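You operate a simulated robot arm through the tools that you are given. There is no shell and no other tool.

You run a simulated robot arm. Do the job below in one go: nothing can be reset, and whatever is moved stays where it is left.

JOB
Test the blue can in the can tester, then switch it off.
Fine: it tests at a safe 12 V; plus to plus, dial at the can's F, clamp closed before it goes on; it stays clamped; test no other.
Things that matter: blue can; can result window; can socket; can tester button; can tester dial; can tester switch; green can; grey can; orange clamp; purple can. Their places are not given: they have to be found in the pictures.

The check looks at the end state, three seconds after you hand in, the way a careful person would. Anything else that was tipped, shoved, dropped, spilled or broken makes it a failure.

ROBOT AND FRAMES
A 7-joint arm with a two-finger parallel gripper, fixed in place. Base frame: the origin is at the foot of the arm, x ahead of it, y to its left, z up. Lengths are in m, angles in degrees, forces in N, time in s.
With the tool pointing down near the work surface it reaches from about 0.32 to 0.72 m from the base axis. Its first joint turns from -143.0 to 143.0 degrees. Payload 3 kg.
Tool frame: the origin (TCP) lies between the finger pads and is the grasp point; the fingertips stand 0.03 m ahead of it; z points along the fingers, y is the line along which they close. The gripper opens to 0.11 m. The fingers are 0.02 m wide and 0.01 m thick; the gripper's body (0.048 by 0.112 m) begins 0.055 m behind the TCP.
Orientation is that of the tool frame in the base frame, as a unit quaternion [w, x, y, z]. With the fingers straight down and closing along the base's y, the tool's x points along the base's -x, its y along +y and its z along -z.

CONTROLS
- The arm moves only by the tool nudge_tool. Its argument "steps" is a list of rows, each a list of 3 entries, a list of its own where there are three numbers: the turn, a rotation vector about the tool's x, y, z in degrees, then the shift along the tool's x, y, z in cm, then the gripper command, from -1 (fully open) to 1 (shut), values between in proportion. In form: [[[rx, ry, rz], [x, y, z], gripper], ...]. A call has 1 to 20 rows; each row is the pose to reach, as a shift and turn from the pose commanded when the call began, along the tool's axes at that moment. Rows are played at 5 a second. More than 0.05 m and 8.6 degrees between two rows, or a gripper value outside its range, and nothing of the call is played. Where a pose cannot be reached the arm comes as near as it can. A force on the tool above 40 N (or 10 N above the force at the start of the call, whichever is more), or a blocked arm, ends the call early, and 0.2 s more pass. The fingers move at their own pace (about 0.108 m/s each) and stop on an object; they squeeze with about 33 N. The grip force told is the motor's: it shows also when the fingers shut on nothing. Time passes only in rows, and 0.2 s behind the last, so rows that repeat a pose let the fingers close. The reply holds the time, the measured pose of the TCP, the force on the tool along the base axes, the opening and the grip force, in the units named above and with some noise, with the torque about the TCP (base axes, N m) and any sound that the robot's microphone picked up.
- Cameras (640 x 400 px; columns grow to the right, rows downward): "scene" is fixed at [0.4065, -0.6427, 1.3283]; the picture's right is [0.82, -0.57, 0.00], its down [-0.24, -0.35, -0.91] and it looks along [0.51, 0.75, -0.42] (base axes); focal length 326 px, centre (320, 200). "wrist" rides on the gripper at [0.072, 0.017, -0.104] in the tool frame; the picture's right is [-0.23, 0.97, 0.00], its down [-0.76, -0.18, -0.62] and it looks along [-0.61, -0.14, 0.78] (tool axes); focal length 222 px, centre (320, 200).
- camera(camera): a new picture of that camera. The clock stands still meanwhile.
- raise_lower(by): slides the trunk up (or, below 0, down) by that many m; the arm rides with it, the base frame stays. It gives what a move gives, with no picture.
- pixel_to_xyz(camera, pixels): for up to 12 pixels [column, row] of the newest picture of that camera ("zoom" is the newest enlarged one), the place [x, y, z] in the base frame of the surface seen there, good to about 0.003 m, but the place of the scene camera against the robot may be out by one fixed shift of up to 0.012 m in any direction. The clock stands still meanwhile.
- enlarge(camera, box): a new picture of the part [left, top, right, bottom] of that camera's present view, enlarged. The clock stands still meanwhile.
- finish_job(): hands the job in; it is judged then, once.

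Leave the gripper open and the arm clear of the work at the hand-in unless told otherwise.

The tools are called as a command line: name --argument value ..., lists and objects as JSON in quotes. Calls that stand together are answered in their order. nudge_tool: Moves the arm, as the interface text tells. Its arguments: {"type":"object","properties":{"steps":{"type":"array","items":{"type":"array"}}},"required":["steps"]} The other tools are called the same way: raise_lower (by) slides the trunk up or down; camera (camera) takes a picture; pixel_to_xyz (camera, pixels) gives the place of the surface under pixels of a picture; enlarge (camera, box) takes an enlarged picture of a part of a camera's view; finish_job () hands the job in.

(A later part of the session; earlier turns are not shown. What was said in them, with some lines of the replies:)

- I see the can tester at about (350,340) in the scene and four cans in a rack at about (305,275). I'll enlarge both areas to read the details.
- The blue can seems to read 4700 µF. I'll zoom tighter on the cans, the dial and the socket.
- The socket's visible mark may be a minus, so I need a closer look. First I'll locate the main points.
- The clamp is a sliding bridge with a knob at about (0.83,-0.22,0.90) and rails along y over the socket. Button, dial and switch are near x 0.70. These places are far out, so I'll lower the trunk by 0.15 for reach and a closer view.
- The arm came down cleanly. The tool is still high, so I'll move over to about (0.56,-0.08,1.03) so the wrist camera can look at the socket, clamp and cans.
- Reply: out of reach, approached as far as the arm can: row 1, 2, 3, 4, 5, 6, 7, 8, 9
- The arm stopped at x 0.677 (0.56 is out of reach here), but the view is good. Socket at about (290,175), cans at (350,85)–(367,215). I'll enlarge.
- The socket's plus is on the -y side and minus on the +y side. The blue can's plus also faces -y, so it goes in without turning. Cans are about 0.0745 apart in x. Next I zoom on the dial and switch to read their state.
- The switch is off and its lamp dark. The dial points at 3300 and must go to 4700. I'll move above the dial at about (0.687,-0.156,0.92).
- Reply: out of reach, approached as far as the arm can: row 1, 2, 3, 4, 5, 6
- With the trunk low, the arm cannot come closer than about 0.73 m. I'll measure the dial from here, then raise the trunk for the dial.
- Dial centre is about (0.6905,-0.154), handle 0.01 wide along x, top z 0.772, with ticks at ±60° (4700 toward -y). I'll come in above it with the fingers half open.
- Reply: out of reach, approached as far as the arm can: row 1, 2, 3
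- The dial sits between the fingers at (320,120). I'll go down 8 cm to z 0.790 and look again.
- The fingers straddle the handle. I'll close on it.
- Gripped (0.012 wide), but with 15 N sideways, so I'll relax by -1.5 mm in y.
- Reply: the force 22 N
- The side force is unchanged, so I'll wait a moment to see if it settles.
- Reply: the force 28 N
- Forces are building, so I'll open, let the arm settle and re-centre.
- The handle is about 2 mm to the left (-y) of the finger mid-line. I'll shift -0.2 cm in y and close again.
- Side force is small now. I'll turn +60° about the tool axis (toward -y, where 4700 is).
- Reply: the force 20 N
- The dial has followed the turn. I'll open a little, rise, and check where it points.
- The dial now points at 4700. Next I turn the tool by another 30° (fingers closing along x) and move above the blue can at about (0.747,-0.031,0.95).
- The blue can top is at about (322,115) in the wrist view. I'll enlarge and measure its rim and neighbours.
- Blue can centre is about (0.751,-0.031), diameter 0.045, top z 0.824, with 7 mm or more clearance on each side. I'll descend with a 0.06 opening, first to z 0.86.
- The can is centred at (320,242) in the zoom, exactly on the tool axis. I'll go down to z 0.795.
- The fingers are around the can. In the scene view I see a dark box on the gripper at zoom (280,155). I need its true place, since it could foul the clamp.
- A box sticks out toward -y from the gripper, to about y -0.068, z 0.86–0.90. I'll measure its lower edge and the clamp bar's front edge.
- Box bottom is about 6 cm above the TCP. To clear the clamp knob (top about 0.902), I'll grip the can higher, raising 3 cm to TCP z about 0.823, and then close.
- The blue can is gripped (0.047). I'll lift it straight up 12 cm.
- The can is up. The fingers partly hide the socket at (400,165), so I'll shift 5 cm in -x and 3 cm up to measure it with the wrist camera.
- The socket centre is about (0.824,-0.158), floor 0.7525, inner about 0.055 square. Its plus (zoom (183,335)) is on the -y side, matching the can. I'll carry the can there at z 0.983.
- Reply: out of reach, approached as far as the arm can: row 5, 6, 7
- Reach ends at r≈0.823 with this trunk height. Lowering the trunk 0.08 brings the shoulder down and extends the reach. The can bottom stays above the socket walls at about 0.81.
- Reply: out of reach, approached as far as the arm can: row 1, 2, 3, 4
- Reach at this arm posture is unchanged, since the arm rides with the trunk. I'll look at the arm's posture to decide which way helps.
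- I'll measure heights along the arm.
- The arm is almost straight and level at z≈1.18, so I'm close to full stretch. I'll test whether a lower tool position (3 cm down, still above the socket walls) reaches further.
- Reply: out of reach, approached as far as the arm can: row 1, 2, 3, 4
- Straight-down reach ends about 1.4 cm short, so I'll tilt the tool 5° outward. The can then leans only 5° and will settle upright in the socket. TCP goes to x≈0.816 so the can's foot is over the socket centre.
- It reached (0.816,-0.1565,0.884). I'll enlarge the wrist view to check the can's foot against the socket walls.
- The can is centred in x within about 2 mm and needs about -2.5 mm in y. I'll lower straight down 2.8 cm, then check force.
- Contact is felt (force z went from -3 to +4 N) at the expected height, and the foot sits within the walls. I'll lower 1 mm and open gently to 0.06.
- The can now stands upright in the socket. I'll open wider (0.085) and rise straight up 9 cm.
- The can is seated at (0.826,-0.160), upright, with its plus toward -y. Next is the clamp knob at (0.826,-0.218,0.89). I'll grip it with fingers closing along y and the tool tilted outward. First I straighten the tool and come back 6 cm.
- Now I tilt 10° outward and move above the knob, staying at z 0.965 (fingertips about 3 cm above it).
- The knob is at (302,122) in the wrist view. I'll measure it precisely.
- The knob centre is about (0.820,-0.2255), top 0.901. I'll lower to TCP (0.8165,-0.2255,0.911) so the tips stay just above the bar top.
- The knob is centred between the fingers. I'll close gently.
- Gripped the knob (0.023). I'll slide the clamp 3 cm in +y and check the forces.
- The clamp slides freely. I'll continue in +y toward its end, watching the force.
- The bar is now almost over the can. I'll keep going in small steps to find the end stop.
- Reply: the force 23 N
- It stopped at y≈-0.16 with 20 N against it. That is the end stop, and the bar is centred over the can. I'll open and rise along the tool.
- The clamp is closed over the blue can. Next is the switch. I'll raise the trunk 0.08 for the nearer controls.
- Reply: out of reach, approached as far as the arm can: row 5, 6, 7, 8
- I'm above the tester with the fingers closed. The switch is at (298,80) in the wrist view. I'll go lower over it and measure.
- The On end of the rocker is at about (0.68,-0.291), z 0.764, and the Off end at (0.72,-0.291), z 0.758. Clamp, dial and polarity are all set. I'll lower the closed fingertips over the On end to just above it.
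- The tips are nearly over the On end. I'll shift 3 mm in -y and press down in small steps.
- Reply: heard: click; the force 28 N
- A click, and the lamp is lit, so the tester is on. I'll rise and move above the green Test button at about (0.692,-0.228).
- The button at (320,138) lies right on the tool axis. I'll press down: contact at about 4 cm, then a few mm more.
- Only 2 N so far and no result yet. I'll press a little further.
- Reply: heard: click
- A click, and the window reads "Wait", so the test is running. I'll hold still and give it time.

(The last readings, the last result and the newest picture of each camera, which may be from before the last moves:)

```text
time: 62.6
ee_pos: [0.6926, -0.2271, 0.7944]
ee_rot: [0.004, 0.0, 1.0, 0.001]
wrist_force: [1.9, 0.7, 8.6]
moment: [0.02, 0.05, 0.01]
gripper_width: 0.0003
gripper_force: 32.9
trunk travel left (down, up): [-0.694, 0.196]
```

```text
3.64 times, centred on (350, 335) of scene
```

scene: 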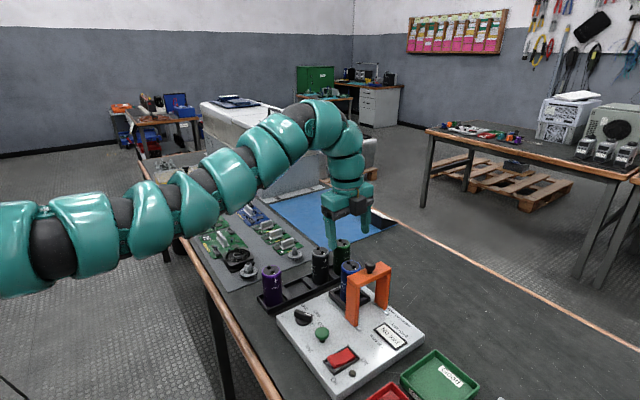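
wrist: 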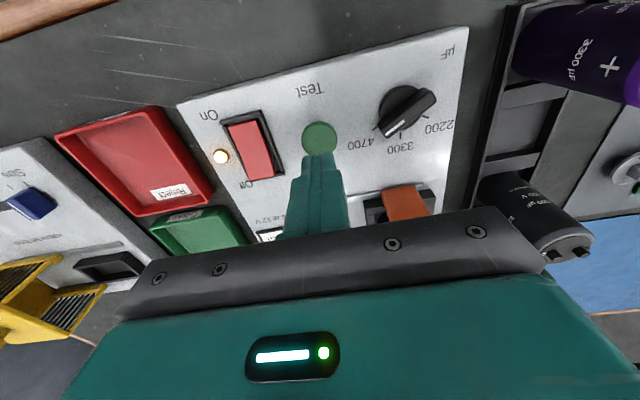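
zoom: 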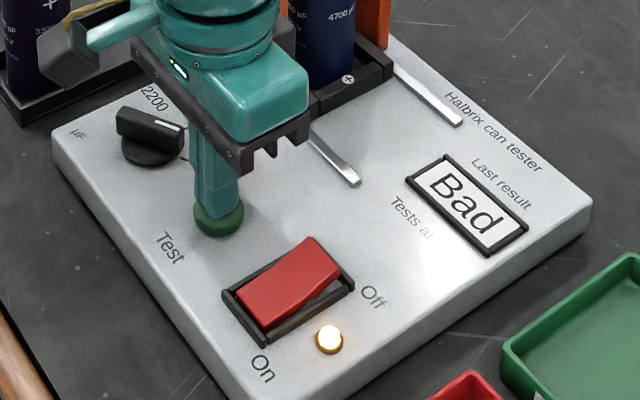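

The window reads "Bad": a finished result. I'll release the button, rise, and move above the Off end of the rocker at about (0.716,-0.291).

nudge_tool --steps '[[[0, 0, 0], [0, 0, -2], 1], [[0, 0, 0], [0, 0, -5], 1], [[0, 0, 0], [-1, -2.5, -6], 1], [[0, 0, 0], [-2, -5, -6], 1], [[0, 0, 0], [-2.4, -6.3, -6], 1], [[0, 0, 0], [-2.4, -6.3, -6], 1], [[0, 0, 0], [-2.4, -6.3, -6], 1]]'

camera --camera "wrist"

enlarge --camera "wrist" --box '[250, 50, 450, 200]'

enlarge --camera "scene" --box '[280, 280, 420, 390]'

```text
time: 64.2
ee_pos: [0.7155, -0.2916, 0.8529]
ee_rot: [0.003, -0.001, 1.0, 0.002]
wrist_force: [-0.8, 0.6, -1.1]
moment: [0.05, 0.01, -0.01]
gripper_width: 0.0
gripper_force: 32.9
trunk travel left (down, up): [-0.694, 0.196]
```

```text
taken
```

wrist: 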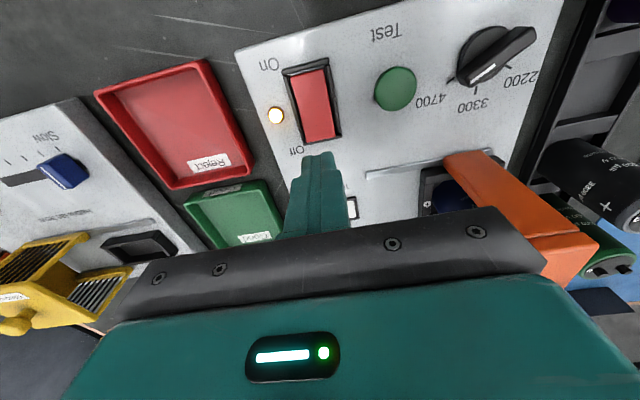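

```text
2.67 times, centred on (350, 125) of wrist
```

zoom: 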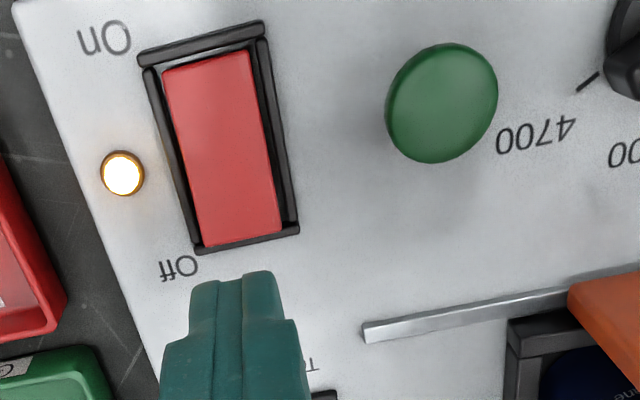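

```text
3.64 times, centred on (350, 335) of scene
```

zoom: 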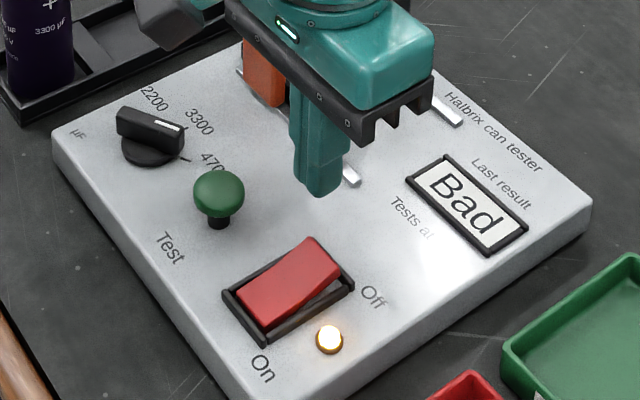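

I'm above the Off end, and the window still reads "Bad". I'll press down in small steps near contact.

nudge_tool --steps '[[[0, 0, 0], [0, 0.05, 2.5], 1], [[0, 0, 0], [0, 0.05, 4.8], 1], [[0, 0, 0], [0, 0.05, 5.4], 1], [[0, 0, 0], [0, 0.05, 5.8], 1], [[0, 0, 0], [0, 0.05, 6.1], 1], [[0, 0, 0], [0, 0.05, 6.4], 1], [[0, 0, 0], [0, 0.05, 6.6], 1]]'

enlarge --camera "scene" --box '[280, 280, 420, 390]'

```text
time: 65.8
ee_pos: [0.7167, -0.2916, 0.7905]
ee_rot: [0.006, -0.001, 1.0, 0.001]
wrist_force: [0.8, 0.0, 27.1]
moment: [0.02, 0.24, 0.31]
gripper_width: 0.0
gripper_force: 33.4
trunk travel left (down, up): [-0.694, 0.196]
heard: click
```

```text
3.64 times, centred on (350, 335) of scene
```

zoom: 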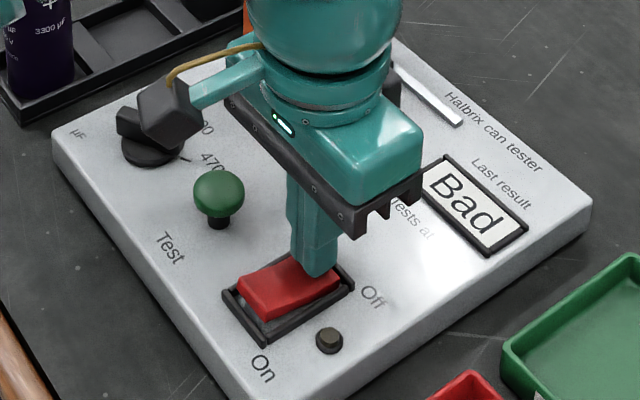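

A click, and the lamp is out: switched off with "Bad" still shown. I'll rise straight up, then open the gripper and check everything.

nudge_tool --steps '[[[0, 0, 0], [0, 0, -2], 1], [[0, 0, 0], [0, 0, -6], 1], [[0, 0, 0], [0, 0, -10], 1], [[0, 0, 0], [0, 0, -14], 1], [[0, 0, 0], [0, -2, -18], 0], [[0, 0, 0], [0, -5, -22], -1], [[0, 0, 0], [0, -8, -25], -1], [[0, 0, 0], [0, -8, -25], -1], [[0, 0, 0], [0, -8, -25], -1]]'

camera --camera "scene"

enlarge --camera "scene" --box '[240, 220, 440, 400]'

enlarge --camera "wrist" --box '[300, 0, 580, 200]'

```text
time: 67.8
ee_pos: [0.7158, -0.3738, 1.0377]
ee_rot: [0.003, -0.001, 1.0, 0.002]
wrist_force: [-0.1, -0.3, -0.1]
moment: [-0.03, 0.0, -0.01]
gripper_width: 0.1098
gripper_force: 0.0
trunk travel left (down, up): [-0.694, 0.196]
```

```text
taken
```

scene: 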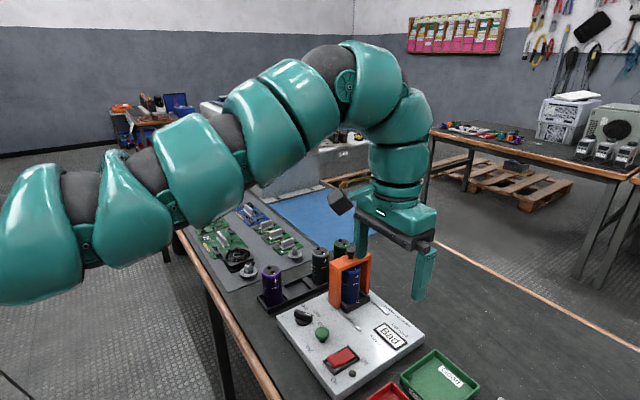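

```text
2.22 times, centred on (340, 310) of scene
```

zoom: 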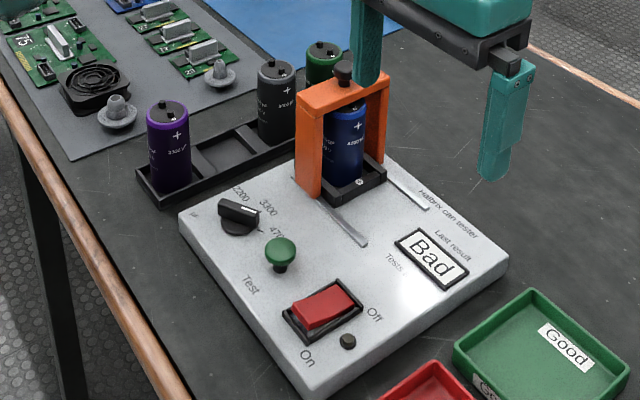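

```text
2.00 times, centred on (440, 100) of wrist
```

zoom: 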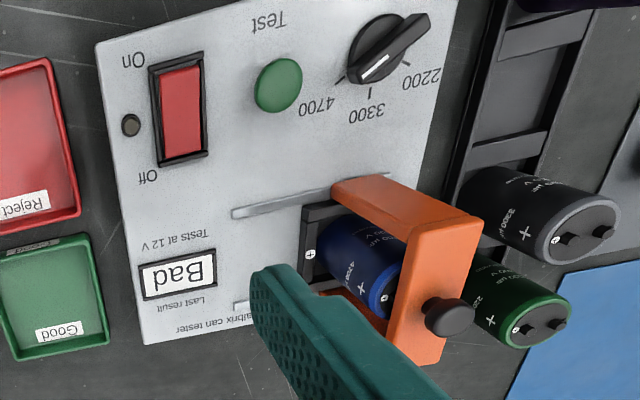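

The can is clamped with plus to plus, the dial is at 4700, the window reads "Bad", the switch is off and the lamp dark. The other cans are untouched, the gripper is open and the arm is high and clear. I'm handing in.

finish_job

```text
The job is handed in.
```

I tested the blue can and the result window reads **Bad**. I ran one test and didn't test any other can.

- **Setup:** the can went in plus to plus, with the dial at 4700, which is the blue can's value in µF. The clamp was closed before I switched the tester on.
- **Test:** the tester is labelled 12 V. The window went from "Wait" to "Bad" after one press of the button.
- **Now:** the tester is off with its lamp dark, and the blue can is still clamped in the socket. The other cans are in place in their rack.
- **Arm:** the gripper is open and well above the work.

One thing I did differently: the socket was just beyond straight-down reach, so I set the can in at a 5° tilt. It settled upright before I closed the clamp.
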